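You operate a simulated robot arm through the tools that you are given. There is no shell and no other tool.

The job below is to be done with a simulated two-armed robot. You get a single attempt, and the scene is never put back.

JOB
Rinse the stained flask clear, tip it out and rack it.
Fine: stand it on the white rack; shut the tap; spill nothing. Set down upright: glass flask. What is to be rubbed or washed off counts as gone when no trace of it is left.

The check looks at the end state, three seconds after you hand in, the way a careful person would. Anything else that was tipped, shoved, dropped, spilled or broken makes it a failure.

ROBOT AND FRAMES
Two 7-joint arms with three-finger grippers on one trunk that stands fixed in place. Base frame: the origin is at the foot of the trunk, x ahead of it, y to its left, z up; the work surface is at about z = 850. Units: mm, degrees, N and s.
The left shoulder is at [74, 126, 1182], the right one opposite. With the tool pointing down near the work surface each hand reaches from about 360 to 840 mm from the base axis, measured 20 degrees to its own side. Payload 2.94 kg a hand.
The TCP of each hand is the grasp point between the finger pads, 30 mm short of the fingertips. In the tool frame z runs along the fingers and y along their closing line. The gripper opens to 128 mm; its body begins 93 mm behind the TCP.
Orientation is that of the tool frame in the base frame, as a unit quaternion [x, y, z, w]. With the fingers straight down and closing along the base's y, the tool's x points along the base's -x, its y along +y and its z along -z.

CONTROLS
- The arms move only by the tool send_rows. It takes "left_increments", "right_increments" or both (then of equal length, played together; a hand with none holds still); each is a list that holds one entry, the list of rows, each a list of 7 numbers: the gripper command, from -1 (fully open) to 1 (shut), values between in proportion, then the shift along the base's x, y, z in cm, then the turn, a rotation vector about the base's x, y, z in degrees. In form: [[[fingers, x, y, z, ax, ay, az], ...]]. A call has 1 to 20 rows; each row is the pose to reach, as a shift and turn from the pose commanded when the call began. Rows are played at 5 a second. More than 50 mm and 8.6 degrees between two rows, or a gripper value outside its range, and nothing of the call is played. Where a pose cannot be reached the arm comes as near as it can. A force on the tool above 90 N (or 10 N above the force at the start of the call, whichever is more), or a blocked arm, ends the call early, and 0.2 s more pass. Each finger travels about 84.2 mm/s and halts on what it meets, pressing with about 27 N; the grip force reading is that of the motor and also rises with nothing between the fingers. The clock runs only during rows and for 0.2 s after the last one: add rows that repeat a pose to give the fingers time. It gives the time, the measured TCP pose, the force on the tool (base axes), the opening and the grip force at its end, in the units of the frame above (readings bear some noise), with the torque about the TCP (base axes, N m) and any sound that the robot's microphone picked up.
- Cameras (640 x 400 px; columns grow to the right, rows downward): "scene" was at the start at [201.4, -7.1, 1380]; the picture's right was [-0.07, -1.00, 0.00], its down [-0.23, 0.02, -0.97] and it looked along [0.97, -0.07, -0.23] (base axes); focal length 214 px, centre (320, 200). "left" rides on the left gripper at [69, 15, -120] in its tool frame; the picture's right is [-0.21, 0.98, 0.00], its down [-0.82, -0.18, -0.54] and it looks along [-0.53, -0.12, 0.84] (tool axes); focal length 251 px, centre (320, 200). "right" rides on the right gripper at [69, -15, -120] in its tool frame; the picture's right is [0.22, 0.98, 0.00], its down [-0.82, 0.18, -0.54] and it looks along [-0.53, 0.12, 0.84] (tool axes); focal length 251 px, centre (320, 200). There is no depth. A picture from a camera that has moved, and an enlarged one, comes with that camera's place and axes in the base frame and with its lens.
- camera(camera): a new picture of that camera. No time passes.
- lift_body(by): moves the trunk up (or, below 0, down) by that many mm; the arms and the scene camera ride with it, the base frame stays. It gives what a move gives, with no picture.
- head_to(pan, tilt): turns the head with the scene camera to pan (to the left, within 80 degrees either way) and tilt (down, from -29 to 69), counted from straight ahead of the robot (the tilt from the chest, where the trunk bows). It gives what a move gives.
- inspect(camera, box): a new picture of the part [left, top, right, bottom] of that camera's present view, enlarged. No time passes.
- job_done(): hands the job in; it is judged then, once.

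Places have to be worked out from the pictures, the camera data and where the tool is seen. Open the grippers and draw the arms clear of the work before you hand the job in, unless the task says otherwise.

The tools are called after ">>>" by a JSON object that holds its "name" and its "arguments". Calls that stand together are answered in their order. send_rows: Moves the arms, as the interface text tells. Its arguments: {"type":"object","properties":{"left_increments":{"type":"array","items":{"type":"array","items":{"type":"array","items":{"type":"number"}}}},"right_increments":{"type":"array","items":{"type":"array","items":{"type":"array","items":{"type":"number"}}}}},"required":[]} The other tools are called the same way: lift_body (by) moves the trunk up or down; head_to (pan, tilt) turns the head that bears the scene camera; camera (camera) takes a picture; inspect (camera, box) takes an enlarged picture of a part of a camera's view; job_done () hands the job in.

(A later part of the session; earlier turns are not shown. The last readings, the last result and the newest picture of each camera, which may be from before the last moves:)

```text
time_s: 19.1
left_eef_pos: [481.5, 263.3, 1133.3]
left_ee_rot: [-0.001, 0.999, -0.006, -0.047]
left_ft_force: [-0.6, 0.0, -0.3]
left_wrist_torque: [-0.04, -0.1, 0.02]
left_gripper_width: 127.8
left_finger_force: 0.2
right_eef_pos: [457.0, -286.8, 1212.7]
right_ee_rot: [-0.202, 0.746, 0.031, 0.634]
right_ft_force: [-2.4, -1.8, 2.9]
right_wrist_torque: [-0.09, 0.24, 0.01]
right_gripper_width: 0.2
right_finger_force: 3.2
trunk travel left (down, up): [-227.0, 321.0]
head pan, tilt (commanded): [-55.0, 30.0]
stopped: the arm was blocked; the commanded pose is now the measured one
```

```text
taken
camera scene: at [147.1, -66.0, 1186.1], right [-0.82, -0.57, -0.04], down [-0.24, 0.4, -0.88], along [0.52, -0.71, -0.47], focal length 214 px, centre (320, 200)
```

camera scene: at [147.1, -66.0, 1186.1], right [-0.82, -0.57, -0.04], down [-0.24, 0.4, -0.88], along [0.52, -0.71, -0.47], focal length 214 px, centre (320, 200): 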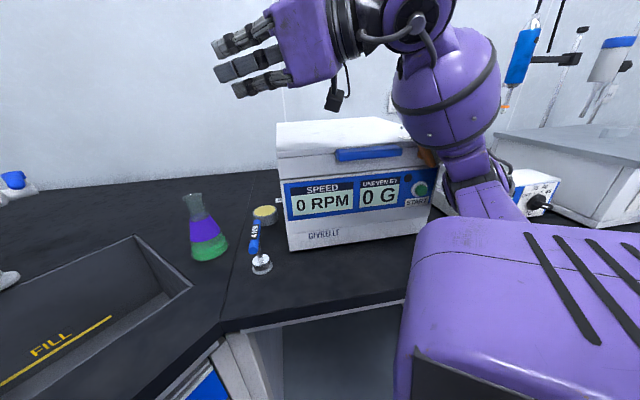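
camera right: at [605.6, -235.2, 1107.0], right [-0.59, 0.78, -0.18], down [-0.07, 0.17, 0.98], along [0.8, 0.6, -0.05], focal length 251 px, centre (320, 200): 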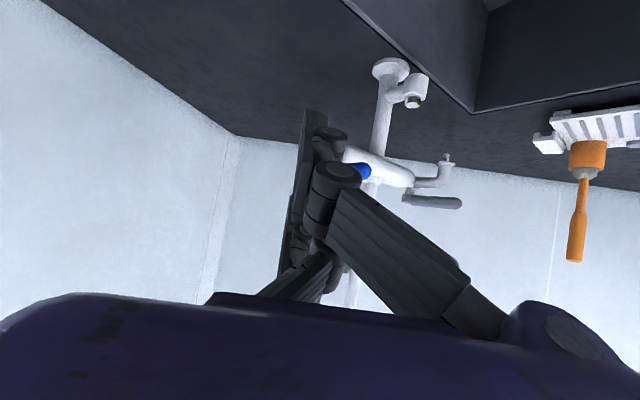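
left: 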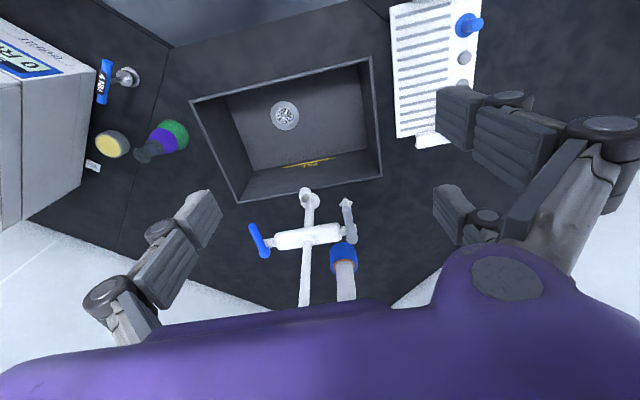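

The right arm met something, likely its upper arm or elbow at the centrifuge's front corner. I'll raise the trunk a bit to release the contact and then inspect.

>>> {"name": "lift_body", "arguments": {"by": 50}}

>>> {"name": "camera", "arguments": {"camera": "scene"}}

>>> {"name": "inspect", "arguments": {"camera": "scene", "box": [260, 110, 540, 300]}}

```text
time_s: 20.1
left_eef_pos: [476.0, 254.0, 1189.0]
left_ee_rot: [-0.001, 0.999, -0.002, -0.046]
left_ft_force: [-0.3, -0.1, -1.0]
left_wrist_torque: [-0.02, 0.02, -0.01]
left_gripper_width: 128.0
left_finger_force: 0.0
right_eef_pos: [465.8, -314.0, 1221.5]
right_ee_rot: [-0.169, 0.769, 0.069, 0.612]
right_ft_force: [1.0, 0.6, 0.1]
right_wrist_torque: [0.0, -0.02, 0.01]
right_gripper_width: 0.2
right_finger_force: 3.3
trunk travel left (down, up): [-277.0, 271.0]
head pan, tilt (commanded): [-55.0, 30.0]
```

```text
taken
camera scene: at [126.3, -75.2, 1238.3], right [-0.82, -0.57, -0.05], down [-0.24, 0.41, -0.88], along [0.52, -0.71, -0.47], focal length 214 px, centre (320, 200)
```

scene: 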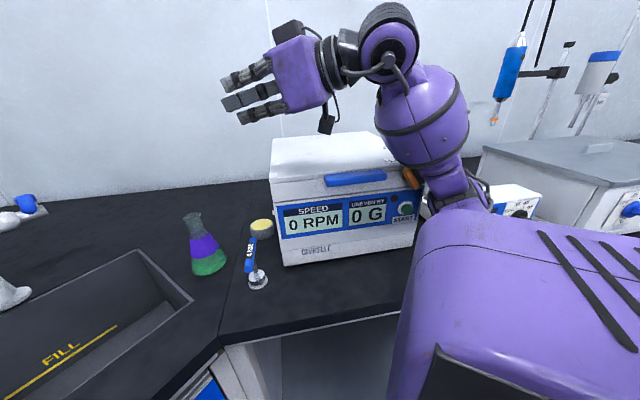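

```text
2.11 times, centred on (400, 205) of scene
camera zoom: at [126.3, -75.2, 1238.3], right [-0.82, -0.57, -0.05], down [-0.24, 0.41, -0.88], along [0.52, -0.71, -0.47], focal length 452 px, centre (152, 190)
```

zoom: 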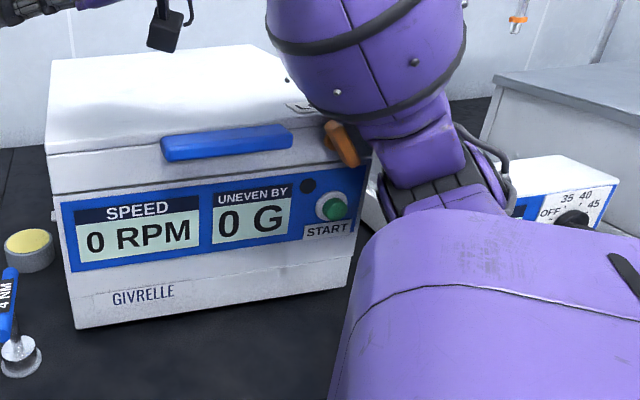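

The camera pose shows the chest slightly rotated after the contact. I'll let a little time pass with a head move and check whether everything settles, and whether the centrifuge has shifted.

>>> {"name": "head_to", "arguments": {"pan": -50, "tilt": 40}}

>>> {"name": "camera", "arguments": {"camera": "scene"}}

```text
time_s: 20.8
left_eef_pos: [475.5, 254.4, 1190.3]
left_ee_rot: [-0.001, 0.999, -0.001, -0.046]
left_ft_force: [0.1, -0.2, -0.5]
left_wrist_torque: [0.0, 0.05, 0.0]
left_gripper_width: 128.1
left_finger_force: 0.0
right_eef_pos: [463.1, -314.0, 1222.5]
right_ee_rot: [-0.169, 0.769, 0.068, 0.613]
right_ft_force: [-0.4, -0.5, 0.6]
right_wrist_torque: [-0.01, 0.01, 0.02]
right_gripper_width: 0.0
right_finger_force: 3.1
trunk travel left (down, up): [-277.0, 271.0]
head pan, tilt (commanded): [-50.0, 40.0]
```

```text
taken
camera scene: at [129.9, -66.6, 1223.6], right [-0.77, -0.64, -0.04], down [-0.37, 0.49, -0.79], along [0.53, -0.59, -0.61], focal length 214 px, centre (320, 200)
```

scene: 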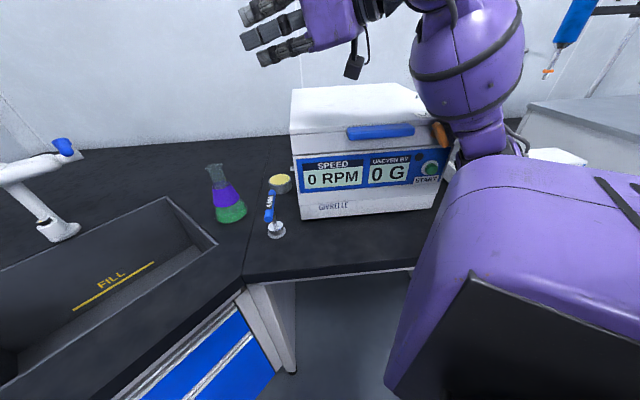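

The centrifuge's bottom corners still triangulate to the same place, about (438, −335), so it hasn't moved. The trunk is now 123 mm below its start. I'll bring the right hand forward toward the tap, staying above the flask, which also lifts the elbow away from the centrifuge.

>>> {"name": "send_rows", "arguments": {"right_increments": [[[1, 3.2, 2.3, 0, 0, 0, 0], [1, 6.4, 4.6, 0, 0, 0, 0], [1, 9.6, 6.9, -1.0, 0, 0, 0], [1, 12.8, 9.2, -2.5, 0, 0, 0], [1, 16.0, 11.5, -4.0, 0, 0, 0], [1, 19.2, 13.8, -5.5, 0, 0, 0], [1, 22.5, 16.0, -7.0, 0, 0, 0], [1, 22.5, 16.0, -7.0, 0, 0, 0]]]}}

>>> {"name": "head_to", "arguments": {"pan": -15, "tilt": 30}}

>>> {"name": "camera", "arguments": {"camera": "scene"}}

```text
time_s: 22.6
left_eef_pos: [531.1, 251.7, 1166.7]
left_ee_rot: [-0.001, 0.998, -0.001, -0.069]
left_ft_force: [-0.8, -0.8, 1.0]
left_wrist_torque: [0.12, -0.16, 0.02]
left_gripper_width: 127.8
left_finger_force: 0.1
right_eef_pos: [741.8, -139.9, 1162.3]
right_ee_rot: [-0.197, 0.763, 0.045, 0.613]
right_ft_force: [-1.3, -0.6, 0.3]
right_wrist_torque: [0.0, 0.06, 0.01]
right_gripper_width: 0.0
right_finger_force: 3.1
trunk travel left (down, up): [-277.0, 271.0]
head pan, tilt (commanded): [-50.0, 40.0]
```

```text
time_s: 23.6
left_eef_pos: [537.6, 255.2, 1161.3]
left_ee_rot: [-0.002, 0.997, -0.002, -0.073]
left_ft_force: [0.5, 0.9, -0.3]
left_wrist_torque: [-0.04, 0.01, 0.04]
left_gripper_width: 127.8
left_finger_force: 0.1
right_eef_pos: [746.2, -138.3, 1159.6]
right_ee_rot: [-0.197, 0.766, 0.043, 0.611]
right_ft_force: [-0.5, 0.3, -1.0]
right_wrist_torque: [-0.01, 0.01, 0.01]
right_gripper_width: 0.1
right_finger_force: 3.3
trunk travel left (down, up): [-277.0, 271.0]
head pan, tilt (commanded): [-15.0, 30.0]
```

```text
taken
camera scene: at [226.8, -23.5, 1230.0], right [-0.26, -0.97, 0.0], down [-0.48, 0.13, -0.87], along [0.84, -0.22, -0.5], focal length 214 px, centre (320, 200)
```

scene: 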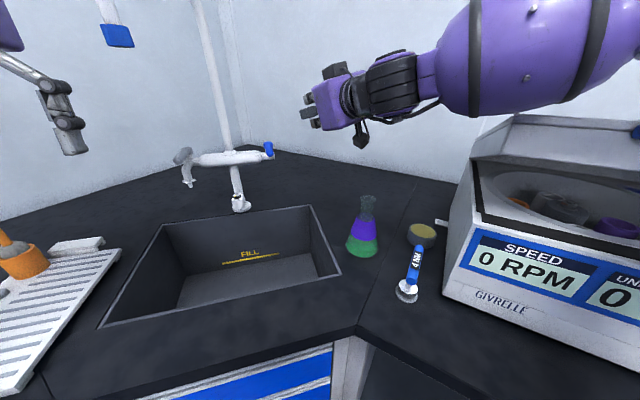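

The centrifuge lid now appears to be open, so the forearm must have caught it as it moved. I'll look closely at it.

>>> {"name": "inspect", "arguments": {"camera": "scene", "box": [420, 80, 640, 340]}}

>>> {"name": "head_to", "arguments": {"pan": -50, "tilt": 30}}

>>> {"name": "camera", "arguments": {"camera": "scene"}}

```text
1.54 times, centred on (530, 210) of scene
camera zoom: at [226.8, -23.5, 1230.0], right [-0.26, -0.97, 0.0], down [-0.48, 0.13, -0.87], along [0.84, -0.22, -0.5], focal length 330 px, centre (-3, 185)
```

zoom: 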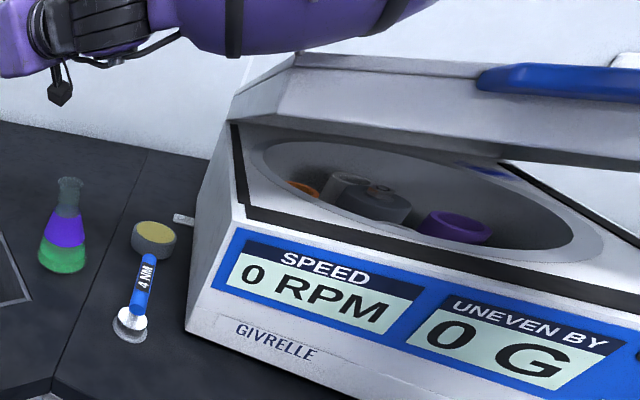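

```text
time_s: 24.6
left_eef_pos: [537.6, 255.9, 1162.6]
left_ee_rot: [-0.001, 0.997, -0.002, -0.073]
left_ft_force: [-0.3, -1.0, 0.3]
left_wrist_torque: [0.03, 0.01, 0.02]
left_gripper_width: 128.1
left_finger_force: 0.1
right_eef_pos: [746.1, -136.5, 1159.6]
right_ee_rot: [-0.197, 0.766, 0.043, 0.611]
right_ft_force: [0.0, -0.2, 0.1]
right_wrist_torque: [-0.01, 0.01, 0.0]
right_gripper_width: 0.2
right_finger_force: 3.1
trunk travel left (down, up): [-277.0, 271.0]
head pan, tilt (commanded): [-50.0, 30.0]
```

```text
taken
camera scene: at [197.7, -69.5, 1230.0], right [-0.77, -0.64, 0.0], down [-0.32, 0.38, -0.87], along [0.56, -0.66, -0.5], focal length 214 px, centre (320, 200)
```

scene: 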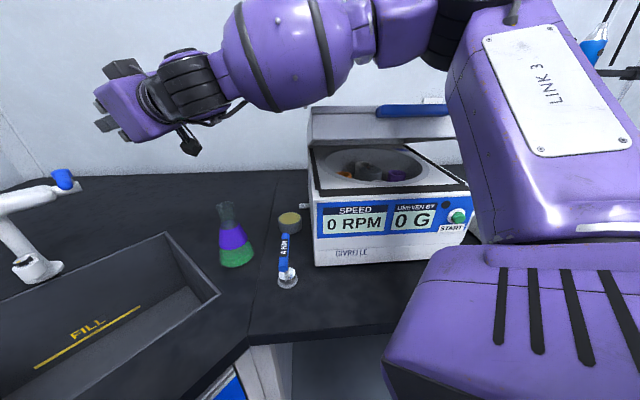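

The lid has been lifted open, so it must be closed again before handing in. I'll inspect it in detail to see its angle and whether my arm is still touching it.

>>> {"name": "inspect", "arguments": {"camera": "scene", "box": [290, 70, 500, 280]}}

>>> {"name": "head_to", "arguments": {"pan": -70, "tilt": 25}}

>>> {"name": "camera", "arguments": {"camera": "scene"}}

```text
1.90 times, centred on (395, 175) of scene
camera zoom: at [197.7, -69.5, 1230.0], right [-0.77, -0.64, 0.0], down [-0.32, 0.38, -0.87], along [0.56, -0.66, -0.5], focal length 408 px, centre (177, 248)
```

zoom: 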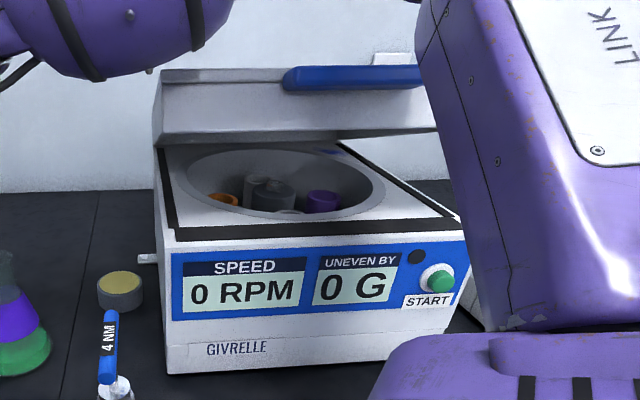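

```text
time_s: 25.4
left_eef_pos: [537.2, 254.0, 1160.7]
left_ee_rot: [0.0, 0.997, -0.003, -0.073]
left_ft_force: [-0.1, 0.2, 0.0]
left_wrist_torque: [0.03, 0.02, -0.01]
left_gripper_width: 128.1
left_finger_force: 0.0
right_eef_pos: [747.0, -136.9, 1158.7]
right_ee_rot: [-0.197, 0.765, 0.044, 0.611]
right_ft_force: [-0.8, 0.7, 0.1]
right_wrist_torque: [0.01, 0.05, -0.01]
right_gripper_width: 0.1
right_finger_force: 2.7
trunk travel left (down, up): [-277.0, 271.0]
head pan, tilt (commanded): [-70.0, 25.0]
```

```text
taken
camera scene: at [171.0, -86.8, 1238.0], right [-0.94, -0.34, 0.0], down [-0.14, 0.4, -0.91], along [0.31, -0.85, -0.42], focal length 214 px, centre (320, 200)
```

scene: 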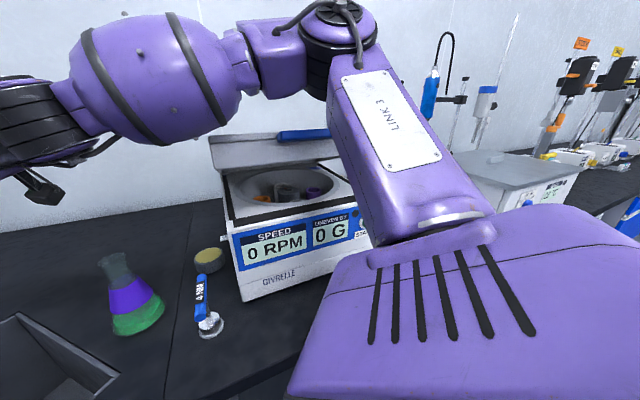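

The lid stands about 30° open on its own, with its handle near z 1179, and my arm isn't touching it. I'll raise the trunk back to its starting height and then press the lid down gently with the right fist.

>>> {"name": "lift_body", "arguments": {"by": 123}}

>>> {"name": "camera", "arguments": {"camera": "scene"}}

```text
time_s: 27.0
left_eef_pos: [537.7, 255.9, 1284.0]
left_ee_rot: [-0.001, 0.997, -0.002, -0.074]
left_ft_force: [-0.1, 0.6, 0.0]
left_wrist_torque: [0.02, -0.01, 0.01]
left_gripper_width: 127.9
left_finger_force: 0.0
right_eef_pos: [745.9, -135.0, 1283.6]
right_ee_rot: [-0.197, 0.766, 0.043, 0.611]
right_ft_force: [0.6, 0.9, 0.0]
right_wrist_torque: [0.0, 0.02, 0.0]
right_gripper_width: 0.1
right_finger_force: 3.0
trunk travel left (down, up): [-400.0, 148.0]
head pan, tilt (commanded): [-70.0, 25.0]
```

```text
taken
camera scene: at [140.4, -86.9, 1360.3], right [-0.94, -0.34, 0.0], down [-0.14, 0.4, -0.91], along [0.31, -0.85, -0.42], focal length 214 px, centre (320, 200)
```

scene: 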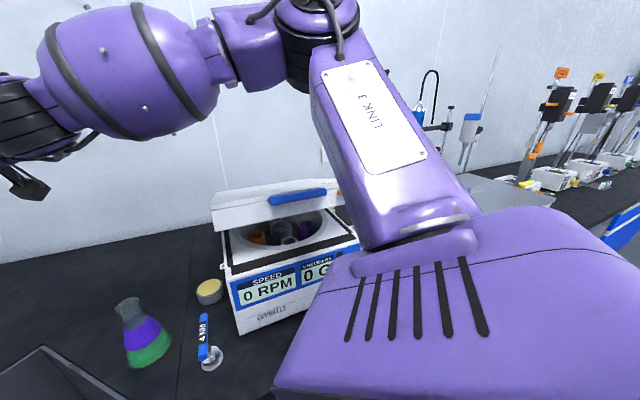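

The trunk is back up and the lid is still open, its handle visible. I'll bring the right hand over towards the lid in two stages, turning it to point downwards.

>>> {"name": "send_rows", "arguments": {"right_increments": [[[1, -2.9, -2.2, 0.6, 1.75, 5.06, -5.52], [1, -5.8, -4.4, 1.2, 3.5, 10.1, -11.0], [1, -8.7, -6.6, 1.8, 5.2, 15.2, -16.5], [1, -11.6, -8.8, 2.4, 7.0, 20.2, -22.0], [1, -14.5, -11.0, 3.0, 8.7, 25.3, -27.6], [1, -17.4, -13.2, 3.6, 10.5, 30.4, -33.1], [1, -20.3, -15.4, 4.2, 12.2, 35.4, -38.6], [1, -20.3, -15.4, 4.2, 12.2, 35.4, -38.6]]]}}

>>> {"name": "camera", "arguments": {"camera": "scene"}}

>>> {"name": "camera", "arguments": {"camera": "right"}}

```text
time_s: 28.8
left_eef_pos: [537.9, 255.9, 1284.0]
left_ee_rot: [-0.001, 0.997, -0.001, -0.073]
left_ft_force: [0.4, 0.2, -0.5]
left_wrist_torque: [-0.03, -0.01, -0.04]
left_gripper_width: 128.1
left_finger_force: 0.1
right_eef_pos: [540.5, -294.9, 1326.8]
right_ee_rot: [0.149, 0.924, -0.022, 0.351]
right_ft_force: [0.3, 0.4, -0.6]
right_wrist_torque: [-0.01, 0.05, -0.03]
right_gripper_width: 0.0
right_finger_force: 3.2
trunk travel left (down, up): [-400.0, 148.0]
head pan, tilt (commanded): [-70.0, 25.0]
```

```text
taken
camera scene: at [140.4, -86.5, 1360.3], right [-0.94, -0.34, 0.0], down [-0.14, 0.4, -0.91], along [0.31, -0.85, -0.42], focal length 214 px, centre (320, 200)
```

scene: 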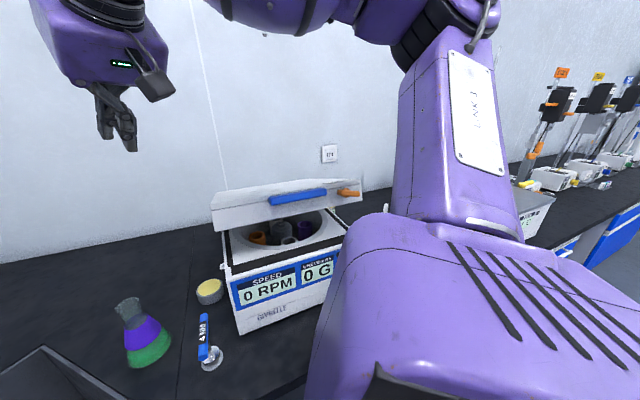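

```text
taken
camera right: at [410.4, -272.9, 1372.2], right [0.13, 0.99, -0.08], down [0.29, 0.04, 0.96], along [0.95, -0.15, -0.28], focal length 251 px, centre (320, 200)
```

right: 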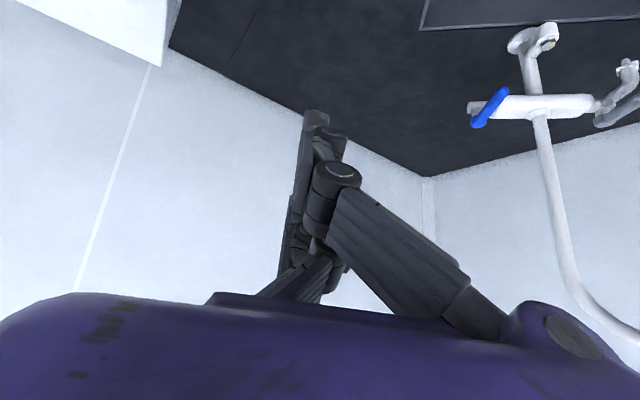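

The orange latch and the blue handle are visible, with the handle running from about (385, −443, 1167) to (287, −532, 1169). I'll place the fist above the handle's middle.

>>> {"name": "send_rows", "arguments": {"right_increments": [[[1, -3.2, -2.9, 0, 1.0, 2.9, -3.2], [1, -6.5, -5.8, 0, 2.0, 5.8, -6.3], [1, -9.8, -8.7, 0, 3.0, 8.7, -9.5], [1, -13, -11.6, -0.5, 4.0, 11.6, -12.6], [1, -16.2, -14.5, -1.0, 5.0, 14.5, -15.8], [1, -19.5, -17.5, -2.0, 6.0, 17.4, -18.9], [1, -19.5, -17.5, -3.5, 7.0, 20.3, -22.1], [1, -19.5, -17.5, -3.5, 7.0, 20.3, -22.1]]]}}

>>> {"name": "camera", "arguments": {"camera": "scene"}}

>>> {"name": "camera", "arguments": {"camera": "right"}}

```text
time_s: 30.6
left_eef_pos: [537.0, 255.8, 1284.9]
left_ee_rot: [-0.001, 0.997, -0.002, -0.073]
left_ft_force: [0.7, 0.7, 0.4]
left_wrist_torque: [0.0, -0.04, -0.01]
left_gripper_width: 128.1
left_finger_force: 0.0
right_eef_pos: [344.4, -462.8, 1294.7]
right_ee_rot: [0.336, 0.926, -0.059, 0.164]
right_ft_force: [0.1, -0.4, 0.1]
right_wrist_torque: [-0.01, -0.02, -0.01]
right_gripper_width: 0.2
right_finger_force: 3.1
trunk travel left (down, up): [-400.0, 148.0]
head pan, tilt (commanded): [-70.0, 25.0]
```

```text
taken
camera scene: at [139.8, -87.3, 1360.4], right [-0.94, -0.34, 0.0], down [-0.14, 0.4, -0.91], along [0.31, -0.85, -0.42], focal length 214 px, centre (320, 200)
```

scene: 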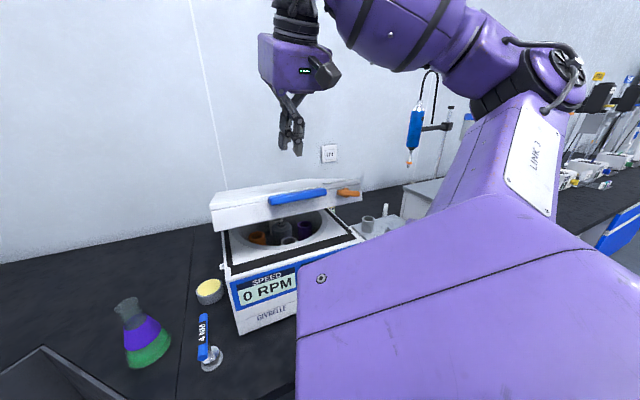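

```text
taken
camera right: at [254.0, -406.2, 1383.5], right [0.47, 0.88, -0.07], down [0.57, -0.24, 0.79], along [0.68, -0.41, -0.61], focal length 251 px, centre (320, 200)
```

right: 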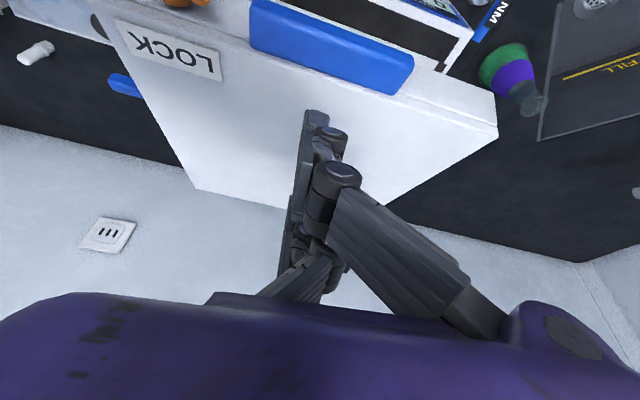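

The fist is right above the front edge of the lid. I'll lower it gently, first to near contact and then further in small steps, watching the force.

>>> {"name": "send_rows", "arguments": {"right_increments": [[[1, 0, 0, -3, 0, 0, 0], [1, 0, 0, -6, 0, 0, 0], [1, 0, 0, -8, 0, 0, 0], [1, 0, 0, -9, 0, 0, 0], [1, 0, 0, -10, 0, 0, 0], [1, -0.2, 0.2, -11, 0, 0, 0], [1, -0.4, 0.4, -12, 0, 0, 0]]]}}

>>> {"name": "camera", "arguments": {"camera": "scene"}}

```text
time_s: 32.2
left_eef_pos: [538.0, 255.4, 1284.6]
left_ee_rot: [-0.001, 0.997, -0.002, -0.073]
left_ft_force: [-0.2, -0.8, 0.1]
left_wrist_torque: [-0.02, 0.01, 0.0]
left_gripper_width: 127.9
left_finger_force: 0.0
right_eef_pos: [344.3, -459.2, 1172.6]
right_ee_rot: [0.336, 0.926, -0.058, 0.164]
right_ft_force: [0.3, 0.0, -0.7]
right_wrist_torque: [0.0, 0.0, 0.01]
right_gripper_width: 0.0
right_finger_force: 3.6
trunk travel left (down, up): [-400.0, 148.0]
head pan, tilt (commanded): [-70.0, 25.0]
```

```text
taken
camera scene: at [140.0, -87.0, 1360.4], right [-0.94, -0.34, 0.0], down [-0.14, 0.4, -0.91], along [0.31, -0.85, -0.42], focal length 214 px, centre (320, 200)
```

scene: 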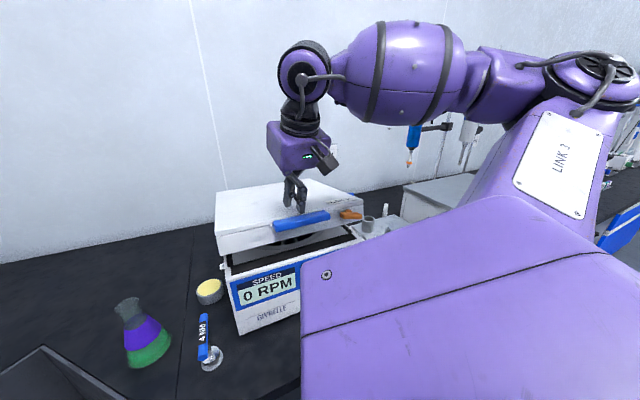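

The lid is going down smoothly with almost no force. I'll continue pressing it closed in small steps.

>>> {"name": "send_rows", "arguments": {"right_increments": [[[1, -0.2, 0.2, -1, 0, 0, 0], [1, -0.4, 0.4, -2, 0, 0, 0], [1, -0.6, 0.6, -3, 0, 0, 0], [1, -0.7, 0.7, -4, 0, 0, 0], [1, -0.8, 0.8, -5, 0, 0, 0], [1, -0.9, 0.9, -5.5, 0, 0, 0], [1, -1, 1, -6, 0, 0, 0]]]}}

>>> {"name": "camera", "arguments": {"camera": "scene"}}

>>> {"name": "inspect", "arguments": {"camera": "scene", "box": [190, 150, 420, 340]}}

```text
time_s: 33.8
left_eef_pos: [535.9, 259.9, 1285.3]
left_ee_rot: [-0.001, 0.997, -0.002, -0.073]
left_ft_force: [-0.1, -0.2, 0.4]
left_wrist_torque: [0.0, 0.03, 0.0]
left_gripper_width: 128.0
left_finger_force: 0.0
right_eef_pos: [335.7, -446.3, 1117.6]
right_ee_rot: [0.335, 0.925, -0.059, 0.17]
right_ft_force: [6.5, 3.2, 45.3]
right_wrist_torque: [0.39, 1.01, -0.1]
right_gripper_width: 0.0
right_finger_force: 3.3
trunk travel left (down, up): [-400.0, 148.0]
head pan, tilt (commanded): [-70.0, 25.0]
```

```text
taken
camera scene: at [139.2, -83.6, 1361.1], right [-0.94, -0.34, 0.0], down [-0.14, 0.39, -0.91], along [0.31, -0.85, -0.42], focal length 214 px, centre (320, 200)
```

scene: 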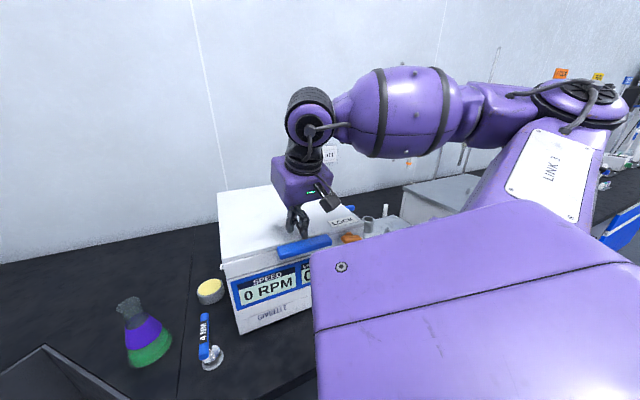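

```text
2.11 times, centred on (305, 245) of scene
camera zoom: at [139.2, -83.6, 1361.1], right [-0.94, -0.34, 0.0], down [-0.14, 0.39, -0.91], along [0.31, -0.85, -0.42], focal length 452 px, centre (352, 105)
```

zoom: 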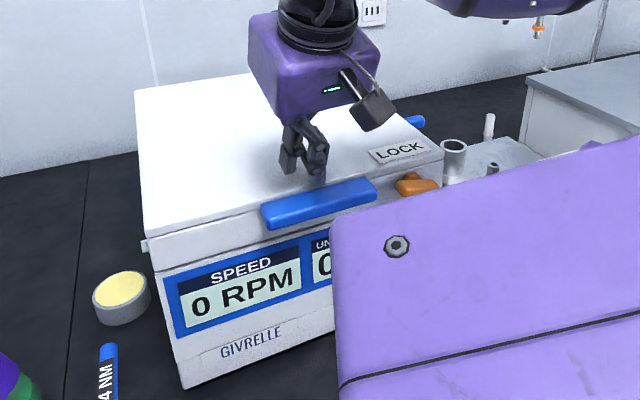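

The lid is down and pressed with 45 N. The orange latch beside the handle now lies horizontal, whereas earlier pictures showed it hanging vertical, so the arm must have turned it. I'll lift the fist and look closely.

>>> {"name": "send_rows", "arguments": {"right_increments": [[[1, 0, 0, 2, 0, 0, 0], [1, 0.5, 0.5, 5, 0, 0, 0], [1, 1, 1, 9, 0, 0, 0], [1, 2, 2, 13, 0, 0, 0], [1, 2, 2, 13, 0, 0, 0]]]}}

>>> {"name": "camera", "arguments": {"camera": "scene"}}

>>> {"name": "inspect", "arguments": {"camera": "scene", "box": [260, 190, 400, 300]}}

>>> {"name": "camera", "arguments": {"camera": "right"}}

```text
time_s: 35.0
left_eef_pos: [537.6, 254.8, 1285.2]
left_ee_rot: [-0.001, 0.997, -0.001, -0.074]
left_ft_force: [0.6, -0.7, 0.1]
left_wrist_torque: [0.03, -0.06, -0.01]
left_gripper_width: 127.8
left_finger_force: 0.1
right_eef_pos: [352.7, -432.2, 1243.2]
right_ee_rot: [0.336, 0.926, -0.059, 0.164]
right_ft_force: [0.6, 0.0, 0.1]
right_wrist_torque: [-0.02, 0.03, 0.01]
right_gripper_width: 0.0
right_finger_force: 3.3
trunk travel left (down, up): [-400.0, 148.0]
head pan, tilt (commanded): [-70.0, 25.0]
```

```text
taken
camera scene: at [139.6, -87.2, 1360.4], right [-0.94, -0.34, 0.0], down [-0.14, 0.4, -0.91], along [0.31, -0.85, -0.42], focal length 214 px, centre (320, 200)
```

scene: 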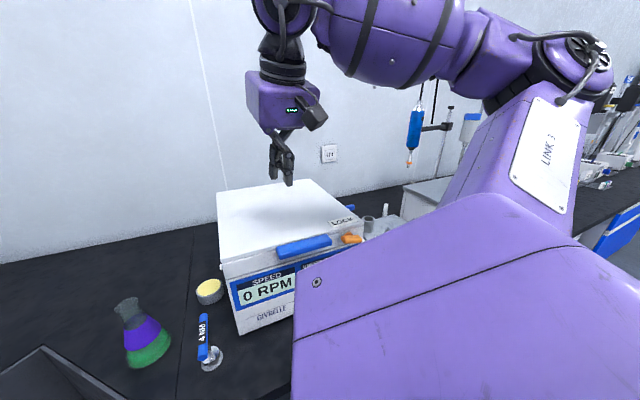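

```text
3.64 times, centred on (330, 245) of scene
camera zoom: at [139.6, -87.2, 1360.4], right [-0.94, -0.34, 0.0], down [-0.14, 0.4, -0.91], along [0.31, -0.85, -0.42], focal length 780 px, centre (284, 36)
```

zoom: 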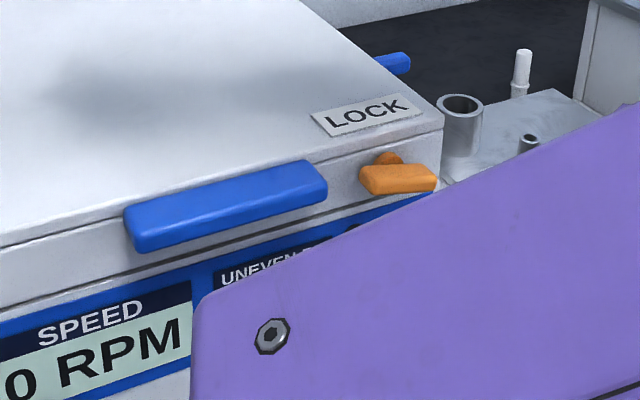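

```text
taken
camera right: at [261.5, -374.9, 1333.3], right [0.47, 0.88, -0.07], down [0.57, -0.24, 0.79], along [0.68, -0.41, -0.61], focal length 251 px, centre (320, 200)
```

right: 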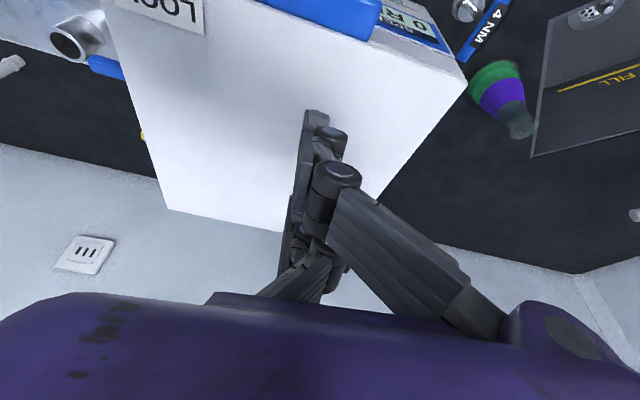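

The lid stays shut, but the latch, a roughly 50 mm bar pivoting near (226, −523, 1058), now lies horizontal instead of vertical. I'll bring the hand over the latch area to see it better before turning it back.

>>> {"name": "send_rows", "arguments": {"right_increments": [[[1, -2.5, -1.0, 0.5, 2.1, 2.2, -1.1], [1, -5, -2.0, 1.0, 4.1, 4.4, -2.2], [1, -7.5, -3.0, 1.0, 6.2, 6.6, -3.3], [1, -10, -4.0, 1.0, 8.3, 8.7, -4.3], [1, -12.5, -5.0, 1.0, 10.3, 10.9, -5.4], [1, -15, -5.8, 1.0, 12.4, 13.1, -6.5], [1, -15, -5.8, 1.0, 12.4, 13.1, -6.5]]]}}

>>> {"name": "camera", "arguments": {"camera": "right"}}

>>> {"name": "camera", "arguments": {"camera": "scene"}}

```text
time_s: 36.6
left_eef_pos: [536.6, 257.0, 1285.9]
left_ee_rot: [0.0, 0.997, -0.002, -0.074]
left_ft_force: [-0.8, 0.5, -0.6]
left_wrist_torque: [-0.01, 0.01, 0.01]
left_gripper_width: 128.1
left_finger_force: 0.1
right_eef_pos: [238.8, -484.6, 1247.2]
right_ee_rot: [0.395, 0.919, -0.005, 0.015]
right_ft_force: [-0.1, 0.4, 0.2]
right_wrist_torque: [0.02, -0.01, 0.0]
right_gripper_width: 0.0
right_finger_force: 3.5
right hand out of reach, approached as far as the arm can: row 5, 6, 7
trunk travel left (down, up): [-400.0, 148.0]
head pan, tilt (commanded): [-70.0, 25.0]
```

```text
taken
camera right: at [178.3, -442.8, 1366.0], right [0.56, 0.83, 0.0], down [0.68, -0.46, 0.57], along [0.47, -0.32, -0.82], focal length 251 px, centre (320, 200)
```

right: 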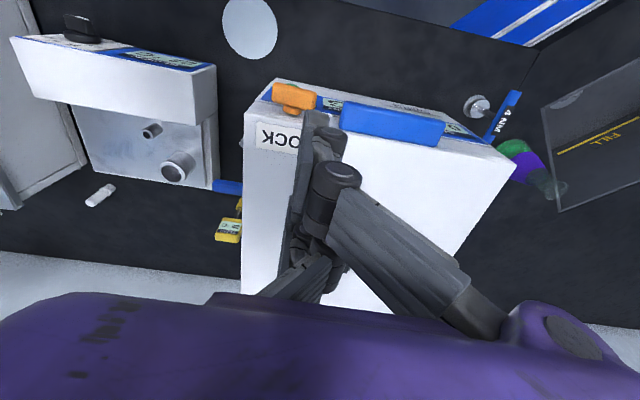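

```text
taken
camera scene: at [139.7, -87.0, 1360.4], right [-0.94, -0.34, 0.0], down [-0.14, 0.4, -0.91], along [0.31, -0.85, -0.42], focal length 214 px, centre (320, 200)
```

scene: 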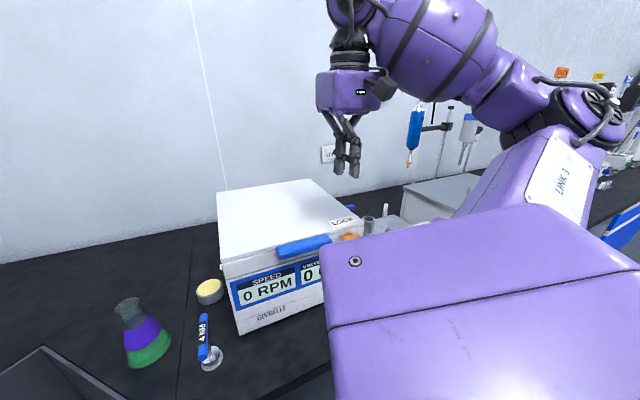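

The right camera now sees the latch from above. I'll enlarge it to fix its position and orientation.

>>> {"name": "inspect", "arguments": {"camera": "right", "box": [230, 60, 350, 160]}}

>>> {"name": "inspect", "arguments": {"camera": "scene", "box": [280, 200, 380, 280]}}

```text
4.00 times, centred on (290, 110) of right
camera zoom: at [178.3, -442.8, 1366.0], right [0.56, 0.83, 0.0], down [0.68, -0.46, 0.57], along [0.47, -0.32, -0.82], focal length 1006 px, centre (440, 560)
```

zoom: 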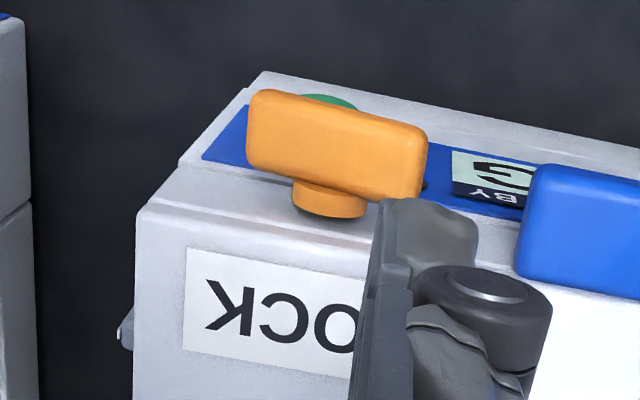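

```text
5.00 times, centred on (330, 240) of scene
camera zoom: at [139.7, -87.0, 1360.4], right [-0.94, -0.34, 0.0], down [-0.14, 0.4, -0.91], along [0.31, -0.85, -0.42], focal length 1072 px, centre (270, 0)
```

zoom: 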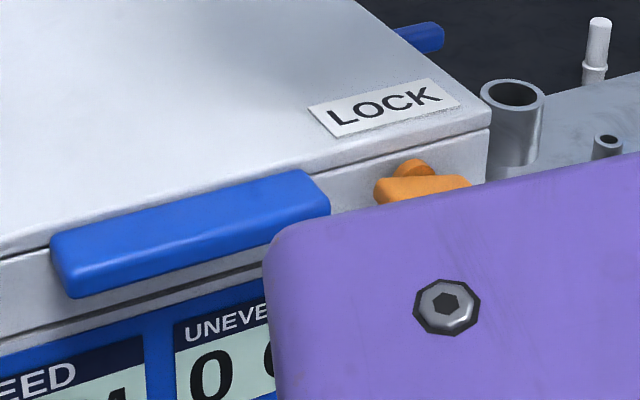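

The latch bar spans about f = 254–305 mm along the front face, centred near (218, −507, 1060). I want one fingertip above its outer end, so I'll move the fist down and inward in free space in front of the face and check reach.

>>> {"name": "send_rows", "arguments": {"right_increments": [[[1, -1, -0.3, -2.5, 0, 0, 0], [1, -2.5, -0.7, -5, 0, 0, 0], [1, -4, -1.2, -7.5, 0, 0, 0], [1, -5.5, -1.6, -9.5, 0, 0, 0], [1, -5.5, -1.6, -9.5, 0, 0, 0]]]}}

>>> {"name": "camera", "arguments": {"camera": "right"}}

>>> {"name": "camera", "arguments": {"camera": "scene"}}

```text
time_s: 37.8
left_eef_pos: [537.9, 256.1, 1285.2]
left_ee_rot: [-0.002, 0.997, -0.001, -0.072]
left_ft_force: [-0.1, -0.1, -0.2]
left_wrist_torque: [0.0, -0.02, 0.02]
left_gripper_width: 128.0
left_finger_force: 0.0
right_eef_pos: [242.1, -488.2, 1191.0]
right_ee_rot: [0.395, 0.919, -0.006, 0.017]
right_ft_force: [0.2, 1.0, 0.5]
right_wrist_torque: [0.02, 0.02, -0.03]
right_gripper_width: 0.0
right_finger_force: 2.6
right hand out of reach, approached as far as the arm can: row 1, 2, 3, 4, 5
trunk travel left (down, up): [-400.0, 148.0]
head pan, tilt (commanded): [-70.0, 25.0]
```

```text
taken
camera right: at [180.8, -445.0, 1308.2], right [0.56, 0.83, -0.01], down [0.68, -0.46, 0.57], along [0.47, -0.32, -0.82], focal length 251 px, centre (320, 200)
```

right: 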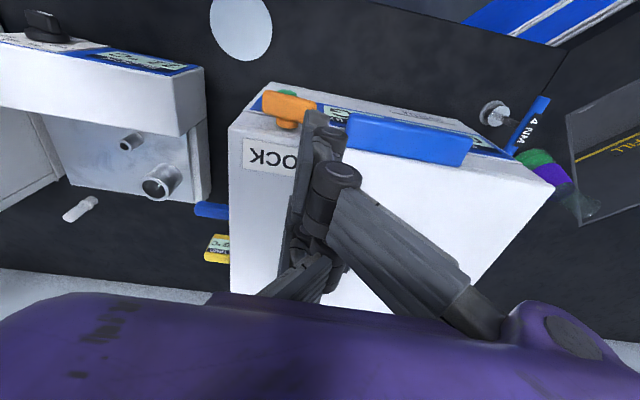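

```text
taken
camera scene: at [140.0, -86.7, 1360.4], right [-0.94, -0.34, 0.0], down [-0.14, 0.4, -0.91], along [0.31, -0.85, -0.42], focal length 214 px, centre (320, 200)
```

scene: 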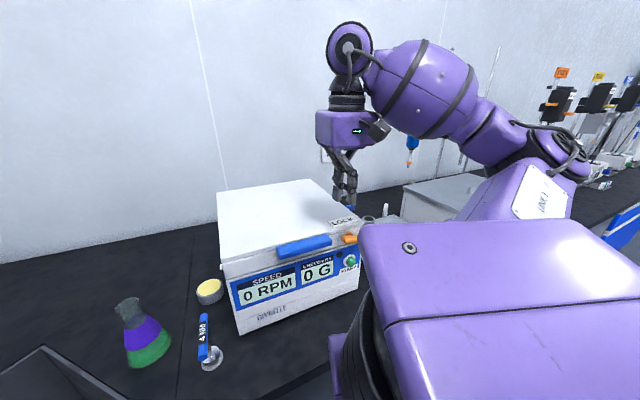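

At this trunk height the wrist bend stops me at x ≈ 242. Raising the trunk lets the arm reach downwards with less wrist bend, so I'll lift the trunk and try again for the latch.

>>> {"name": "lift_body", "arguments": {"by": 140}}

>>> {"name": "send_rows", "arguments": {"right_increments": [[[1, -1, -0.2, -2.5, 0, 0, 0], [1, -2.0, -0.4, -5, 0, 0, 0], [1, -3.5, -0.8, -7.5, 0, 0, 0], [1, -5, -1.2, -10, 0, 0, 0], [1, -7, -1.5, -13, 0, 0, 0], [1, -7, -1.5, -16, 0, 0, 0], [1, -7, -1.5, -16, 0, 0, 0]]]}}

>>> {"name": "camera", "arguments": {"camera": "right"}}

>>> {"name": "camera", "arguments": {"camera": "scene"}}

```text
time_s: 39.4
left_eef_pos: [539.1, 256.9, 1422.5]
left_ee_rot: [-0.001, 0.997, -0.002, -0.076]
left_ft_force: [-0.3, -0.7, -0.2]
left_wrist_torque: [0.0, 0.04, -0.05]
left_gripper_width: 127.9
left_finger_force: 0.1
right_eef_pos: [241.5, -486.0, 1330.3]
right_ee_rot: [0.394, 0.919, -0.006, 0.015]
right_ft_force: [-1.0, -0.2, 0.3]
right_wrist_torque: [-0.02, 0.02, 0.03]
right_gripper_width: 0.1
right_finger_force: 2.9
trunk travel left (down, up): [-540.0, 8.0]
head pan, tilt (commanded): [-70.0, 25.0]
```

```text
time_s: 41.0
left_eef_pos: [536.2, 255.9, 1425.4]
left_ee_rot: [-0.001, 0.997, -0.002, -0.072]
left_ft_force: [-0.8, -0.6, -0.4]
left_wrist_torque: [0.01, 0.0, 0.0]
left_gripper_width: 128.0
left_finger_force: 0.1
right_eef_pos: [179.2, -497.8, 1166.0]
right_ee_rot: [0.395, 0.919, -0.005, 0.017]
right_ft_force: [0.4, 0.1, -0.3]
right_wrist_torque: [0.05, -0.01, 0.02]
right_gripper_width: 0.2
right_finger_force: 2.9
right hand out of reach, approached as far as the arm can: row 5, 6, 7
trunk travel left (down, up): [-540.0, 8.0]
head pan, tilt (commanded): [-70.0, 25.0]
```

```text
taken
camera right: at [117.5, -455.6, 1284.4], right [0.56, 0.83, 0.0], down [0.68, -0.46, 0.57], along [0.47, -0.32, -0.82], focal length 251 px, centre (320, 200)
```

right: 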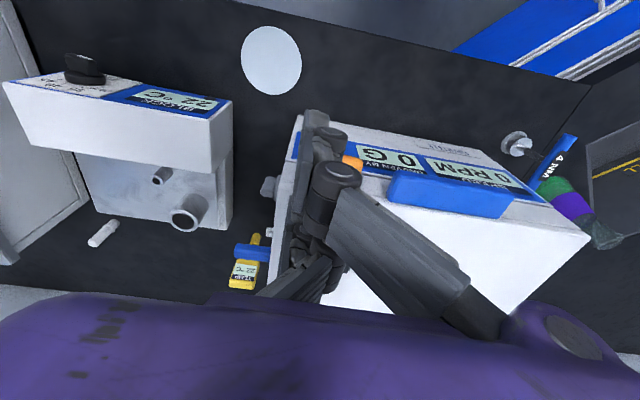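

```text
taken
camera scene: at [39.9, -87.6, 1518.8], right [-0.94, -0.34, 0.0], down [-0.14, 0.4, -0.91], along [0.31, -0.85, -0.42], focal length 214 px, centre (320, 200)
```

scene: 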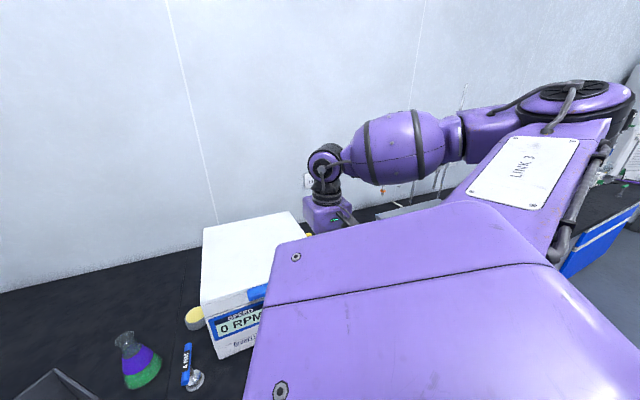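

Raising the trunk worked; the fist is now at (179, −498, 1166) almost directly over the latch. I'll look closely at how the fingertip lines up with the orange bar.

>>> {"name": "inspect", "arguments": {"camera": "right", "box": [260, 90, 420, 220]}}

```text
3.08 times, centred on (340, 155) of right
camera zoom: at [117.5, -455.6, 1284.4], right [0.56, 0.83, 0.0], down [0.68, -0.46, 0.57], along [0.47, -0.32, -0.82], focal length 774 px, centre (258, 338)
```

zoom: 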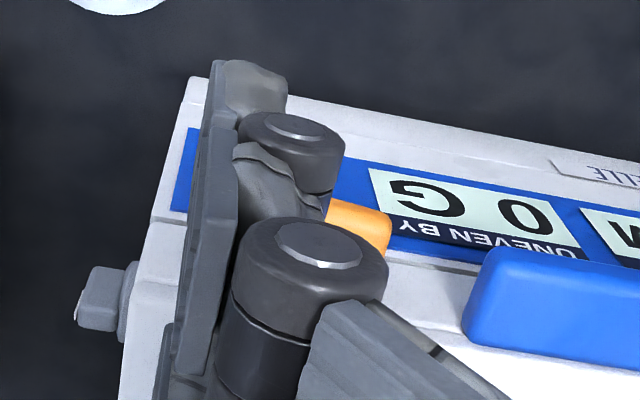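

The fist is interlaced, so the far finger's tip sits slightly outward of where I assumed. I'll shift about 11 mm inward along the face and come down to just above the bar.

>>> {"name": "send_rows", "arguments": {"right_increments": [[[1, 0.4, 0.4, -2, 0, 0, 0], [1, 0.8, 0.75, -4, 0, 0, 0], [1, 0.8, 0.75, -5.5, 0, 0, 0], [1, 0.8, 0.75, -5.5, 0, 0, 0]]]}}

>>> {"name": "inspect", "arguments": {"camera": "right", "box": [220, 70, 460, 250]}}

```text
time_s: 42.0
left_eef_pos: [538.0, 255.5, 1425.3]
left_ee_rot: [-0.002, 0.997, -0.002, -0.073]
left_ft_force: [0.3, 0.8, 0.6]
left_wrist_torque: [-0.01, 0.01, 0.01]
left_gripper_width: 128.1
left_finger_force: 0.0
right_eef_pos: [189.5, -489.6, 1110.2]
right_ee_rot: [0.395, 0.918, -0.006, 0.017]
right_ft_force: [0.2, 0.5, -0.5]
right_wrist_torque: [0.01, 0.0, 0.04]
right_gripper_width: 0.0
right_finger_force: 2.5
trunk travel left (down, up): [-540.0, 8.0]
head pan, tilt (commanded): [-70.0, 25.0]
```

```text
2.22 times, centred on (340, 160) of right
camera zoom: at [127.2, -447.4, 1228.9], right [0.56, 0.83, 0.0], down [0.68, -0.46, 0.57], along [0.47, -0.32, -0.82], focal length 559 px, centre (276, 289)
```

zoom: 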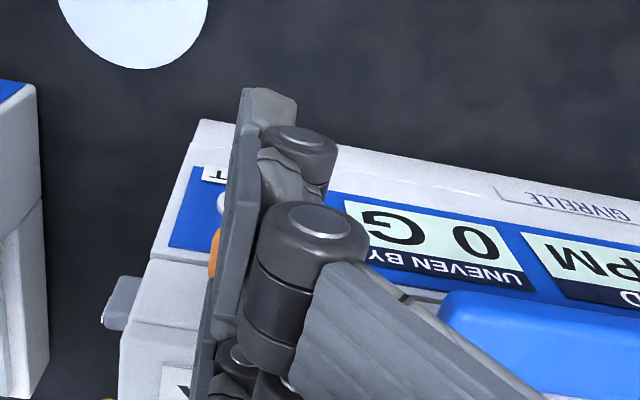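

The outer end of the bar shows right beside the fist as computed, so the far fingertip is above it. I'll press down slowly in small steps and check the force.

>>> {"name": "send_rows", "arguments": {"right_increments": [[[1, 0, 0, -0.5, 0, 0, 0], [1, 0, 0, -1.0, 0, 0, 0], [1, 0, 0, -1.5, 0, 0, 0], [1, 0, 0, -2.0, 0, 0, 0], [1, 0, 0, -2.5, 0, 0, 0]]]}}

>>> {"name": "inspect", "arguments": {"camera": "right", "box": [220, 70, 460, 250]}}

```text
time_s: 43.2
left_eef_pos: [536.8, 254.7, 1423.3]
left_ee_rot: [-0.001, 0.997, -0.002, -0.073]
left_ft_force: [-0.8, 0.0, -0.4]
left_wrist_torque: [-0.02, 0.0, 0.01]
left_gripper_width: 128.2
left_finger_force: 0.0
right_eef_pos: [188.0, -490.9, 1086.9]
right_ee_rot: [0.394, 0.919, -0.006, 0.016]
right_ft_force: [-0.2, 0.1, -0.5]
right_wrist_torque: [0.0, 0.0, 0.01]
right_gripper_width: 0.0
right_finger_force: 3.2
trunk travel left (down, up): [-540.0, 8.0]
head pan, tilt (commanded): [-70.0, 25.0]
```

```text
2.22 times, centred on (340, 160) of right
camera zoom: at [125.8, -448.2, 1204.9], right [0.56, 0.83, -0.01], down [0.68, -0.46, 0.57], along [0.47, -0.32, -0.82], focal length 559 px, centre (276, 289)
```

zoom: 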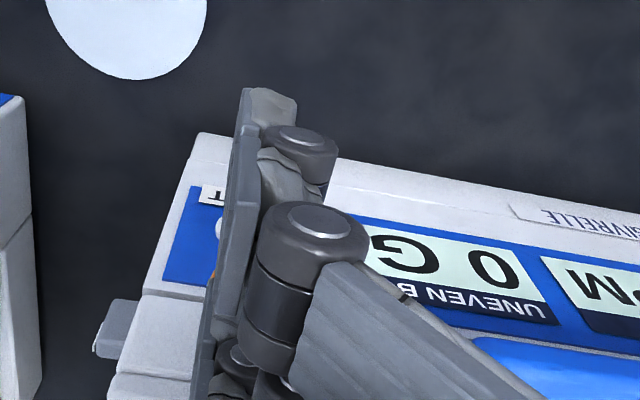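

No resistance yet. I'll go a bit further down, to about z 1062, staying well above the START button.

>>> {"name": "send_rows", "arguments": {"right_increments": [[[1, 0, 0, -0.5, 0, 0, 0], [1, 0, 0, -1.0, 0, 0, 0], [1, 0, 0, -1.5, 0, 0, 0], [1, 0, 0, -2.0, 0, 0, 0], [1, 0, 0, -2.5, 0, 0, 0]]]}}

>>> {"name": "inspect", "arguments": {"camera": "right", "box": [220, 70, 460, 250]}}

```text
time_s: 44.4
left_eef_pos: [538.1, 256.0, 1425.5]
left_ee_rot: [-0.001, 0.997, -0.002, -0.073]
left_ft_force: [0.5, 0.0, -0.6]
left_wrist_torque: [0.01, 0.01, 0.01]
left_gripper_width: 128.1
left_finger_force: 0.0
right_eef_pos: [187.6, -491.6, 1060.9]
right_ee_rot: [0.394, 0.919, -0.007, 0.016]
right_ft_force: [-1.0, 0.0, 0.6]
right_wrist_torque: [-0.05, 0.0, -0.06]
right_gripper_width: 0.1
right_finger_force: 2.7
trunk travel left (down, up): [-540.0, 8.0]
head pan, tilt (commanded): [-70.0, 25.0]
```

```text
2.22 times, centred on (340, 160) of right
camera zoom: at [126.4, -448.5, 1178.8], right [0.56, 0.83, 0.0], down [0.68, -0.46, 0.57], along [0.47, -0.32, -0.82], focal length 559 px, centre (276, 289)
```

zoom: 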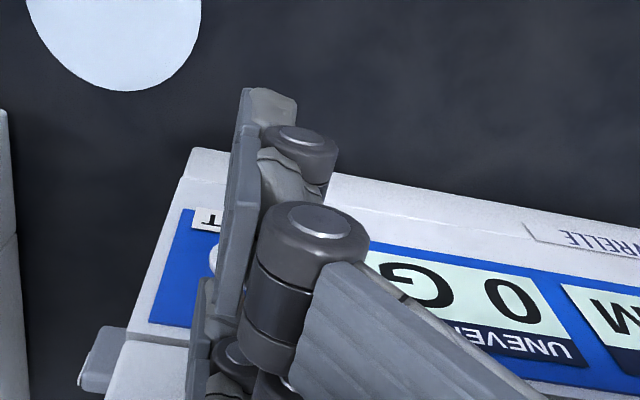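

Still practically no force. I'll nudge 5 mm inward to finish the turn, then back outward and up to look at the latch.

>>> {"name": "send_rows", "arguments": {"right_increments": [[[1, 0.2, 0.2, 0, 0, 0, 0], [1, 0.4, 0.4, 0, 0, 0, 0], [1, 0.4, 0.4, 0, 0, 0, 0], [1, -0.3, -0.3, 0, 0, 0, 0], [1, -0.5, -0.5, 2, 0, 0, 0], [1, -0.5, -0.5, 6, 0, 0, 0], [1, 0.5, 0.5, 10, 0, 0, 0], [1, 3, 2, 14, 0, 0, 0], [1, 5, 3.5, 18, 0, 0, 0], [1, 5, 3.5, 18, 0, 0, 0]]]}}

>>> {"name": "camera", "arguments": {"camera": "right"}}

>>> {"name": "inspect", "arguments": {"camera": "right", "box": [200, 50, 440, 230]}}

```text
time_s: 46.6
left_eef_pos: [536.6, 255.2, 1426.5]
left_ee_rot: [-0.001, 0.997, -0.002, -0.072]
left_ft_force: [-0.3, -0.5, 0.7]
left_wrist_torque: [0.01, -0.02, -0.01]
left_gripper_width: 128.2
left_finger_force: 0.0
right_eef_pos: [237.2, -456.1, 1237.8]
right_ee_rot: [0.395, 0.919, -0.005, 0.016]
right_ft_force: [0.1, 0.7, 0.1]
right_wrist_torque: [0.01, -0.01, 0.05]
right_gripper_width: 0.0
right_finger_force: 3.3
trunk travel left (down, up): [-540.0, 8.0]
head pan, tilt (commanded): [-70.0, 25.0]
```

```text
taken
camera right: at [175.9, -412.9, 1356.1], right [0.56, 0.83, 0.0], down [0.68, -0.46, 0.57], along [0.47, -0.32, -0.82], focal length 251 px, centre (320, 200)
```

right: 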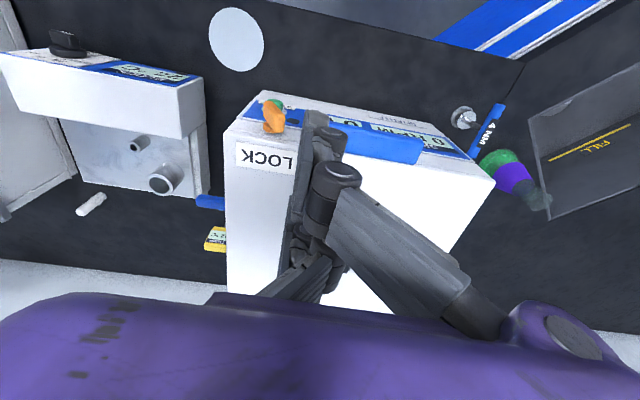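

```text
2.22 times, centred on (320, 140) of right
camera zoom: at [175.9, -412.9, 1356.1], right [0.56, 0.83, 0.0], down [0.68, -0.46, 0.57], along [0.47, -0.32, -0.82], focal length 559 px, centre (320, 333)
```

zoom: 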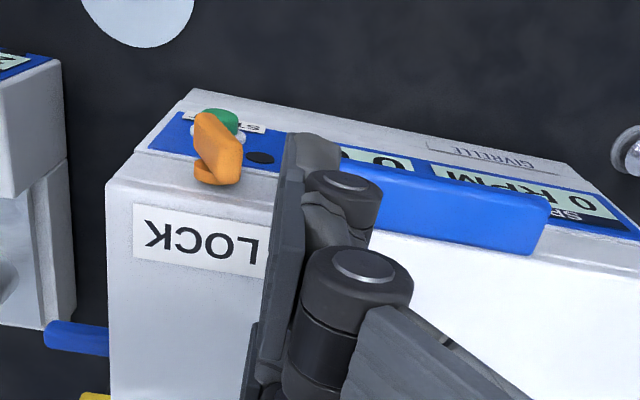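

The latch is nearly upright again, tilted about 18°. I'll repeat the nudge, pushing its lower end further inward so it hangs fully vertical.

>>> {"name": "send_rows", "arguments": {"right_increments": [[[1, -2.6, -1.85, -3, 0, 0, 0], [1, -5.2, -3.7, -6, 0, 0, 0], [1, -5.2, -3.7, -10, 0, 0, 0], [1, -5.2, -3.7, -14, 0, 0, 0], [1, -5.2, -3.7, -17.7, 0, 0, 0], [1, -4.7, -3.2, -17.7, 0, 0, 0], [1, -4.2, -2.7, -17.7, 0, 0, 0], [1, -3.8, -2.3, -17.7, 0, 0, 0], [1, -3.5, -2.1, -17.7, 0, 0, 0]]]}}

>>> {"name": "inspect", "arguments": {"camera": "right", "box": [200, 70, 440, 250]}}

```text
time_s: 48.6
left_eef_pos: [536.9, 255.4, 1423.9]
left_ee_rot: [-0.001, 0.997, -0.003, -0.073]
left_ft_force: [-1.1, 0.1, -0.3]
left_wrist_torque: [0.02, 0.01, -0.05]
left_gripper_width: 128.1
left_finger_force: 0.0
right_eef_pos: [202.4, -476.4, 1064.8]
right_ee_rot: [0.394, 0.919, -0.006, 0.016]
right_ft_force: [-2.1, -2.5, 0.2]
right_wrist_torque: [0.03, -0.02, -0.11]
right_gripper_width: 0.0
right_finger_force: 3.6
trunk travel left (down, up): [-540.0, 8.0]
head pan, tilt (commanded): [-70.0, 25.0]
```

```text
2.22 times, centred on (320, 160) of right
camera zoom: at [140.9, -433.8, 1183.9], right [0.56, 0.83, -0.01], down [0.68, -0.46, 0.57], along [0.47, -0.32, -0.82], focal length 559 px, centre (320, 289)
```

zoom: 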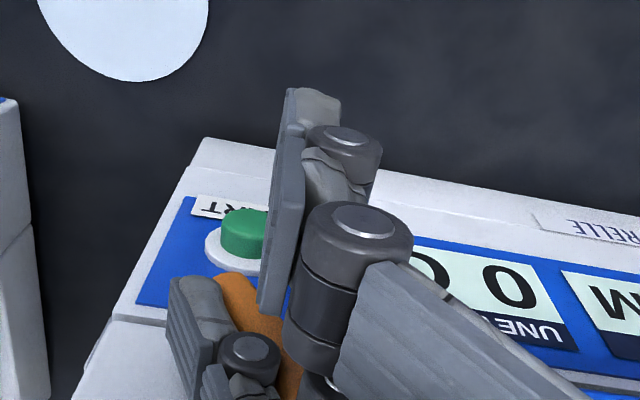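

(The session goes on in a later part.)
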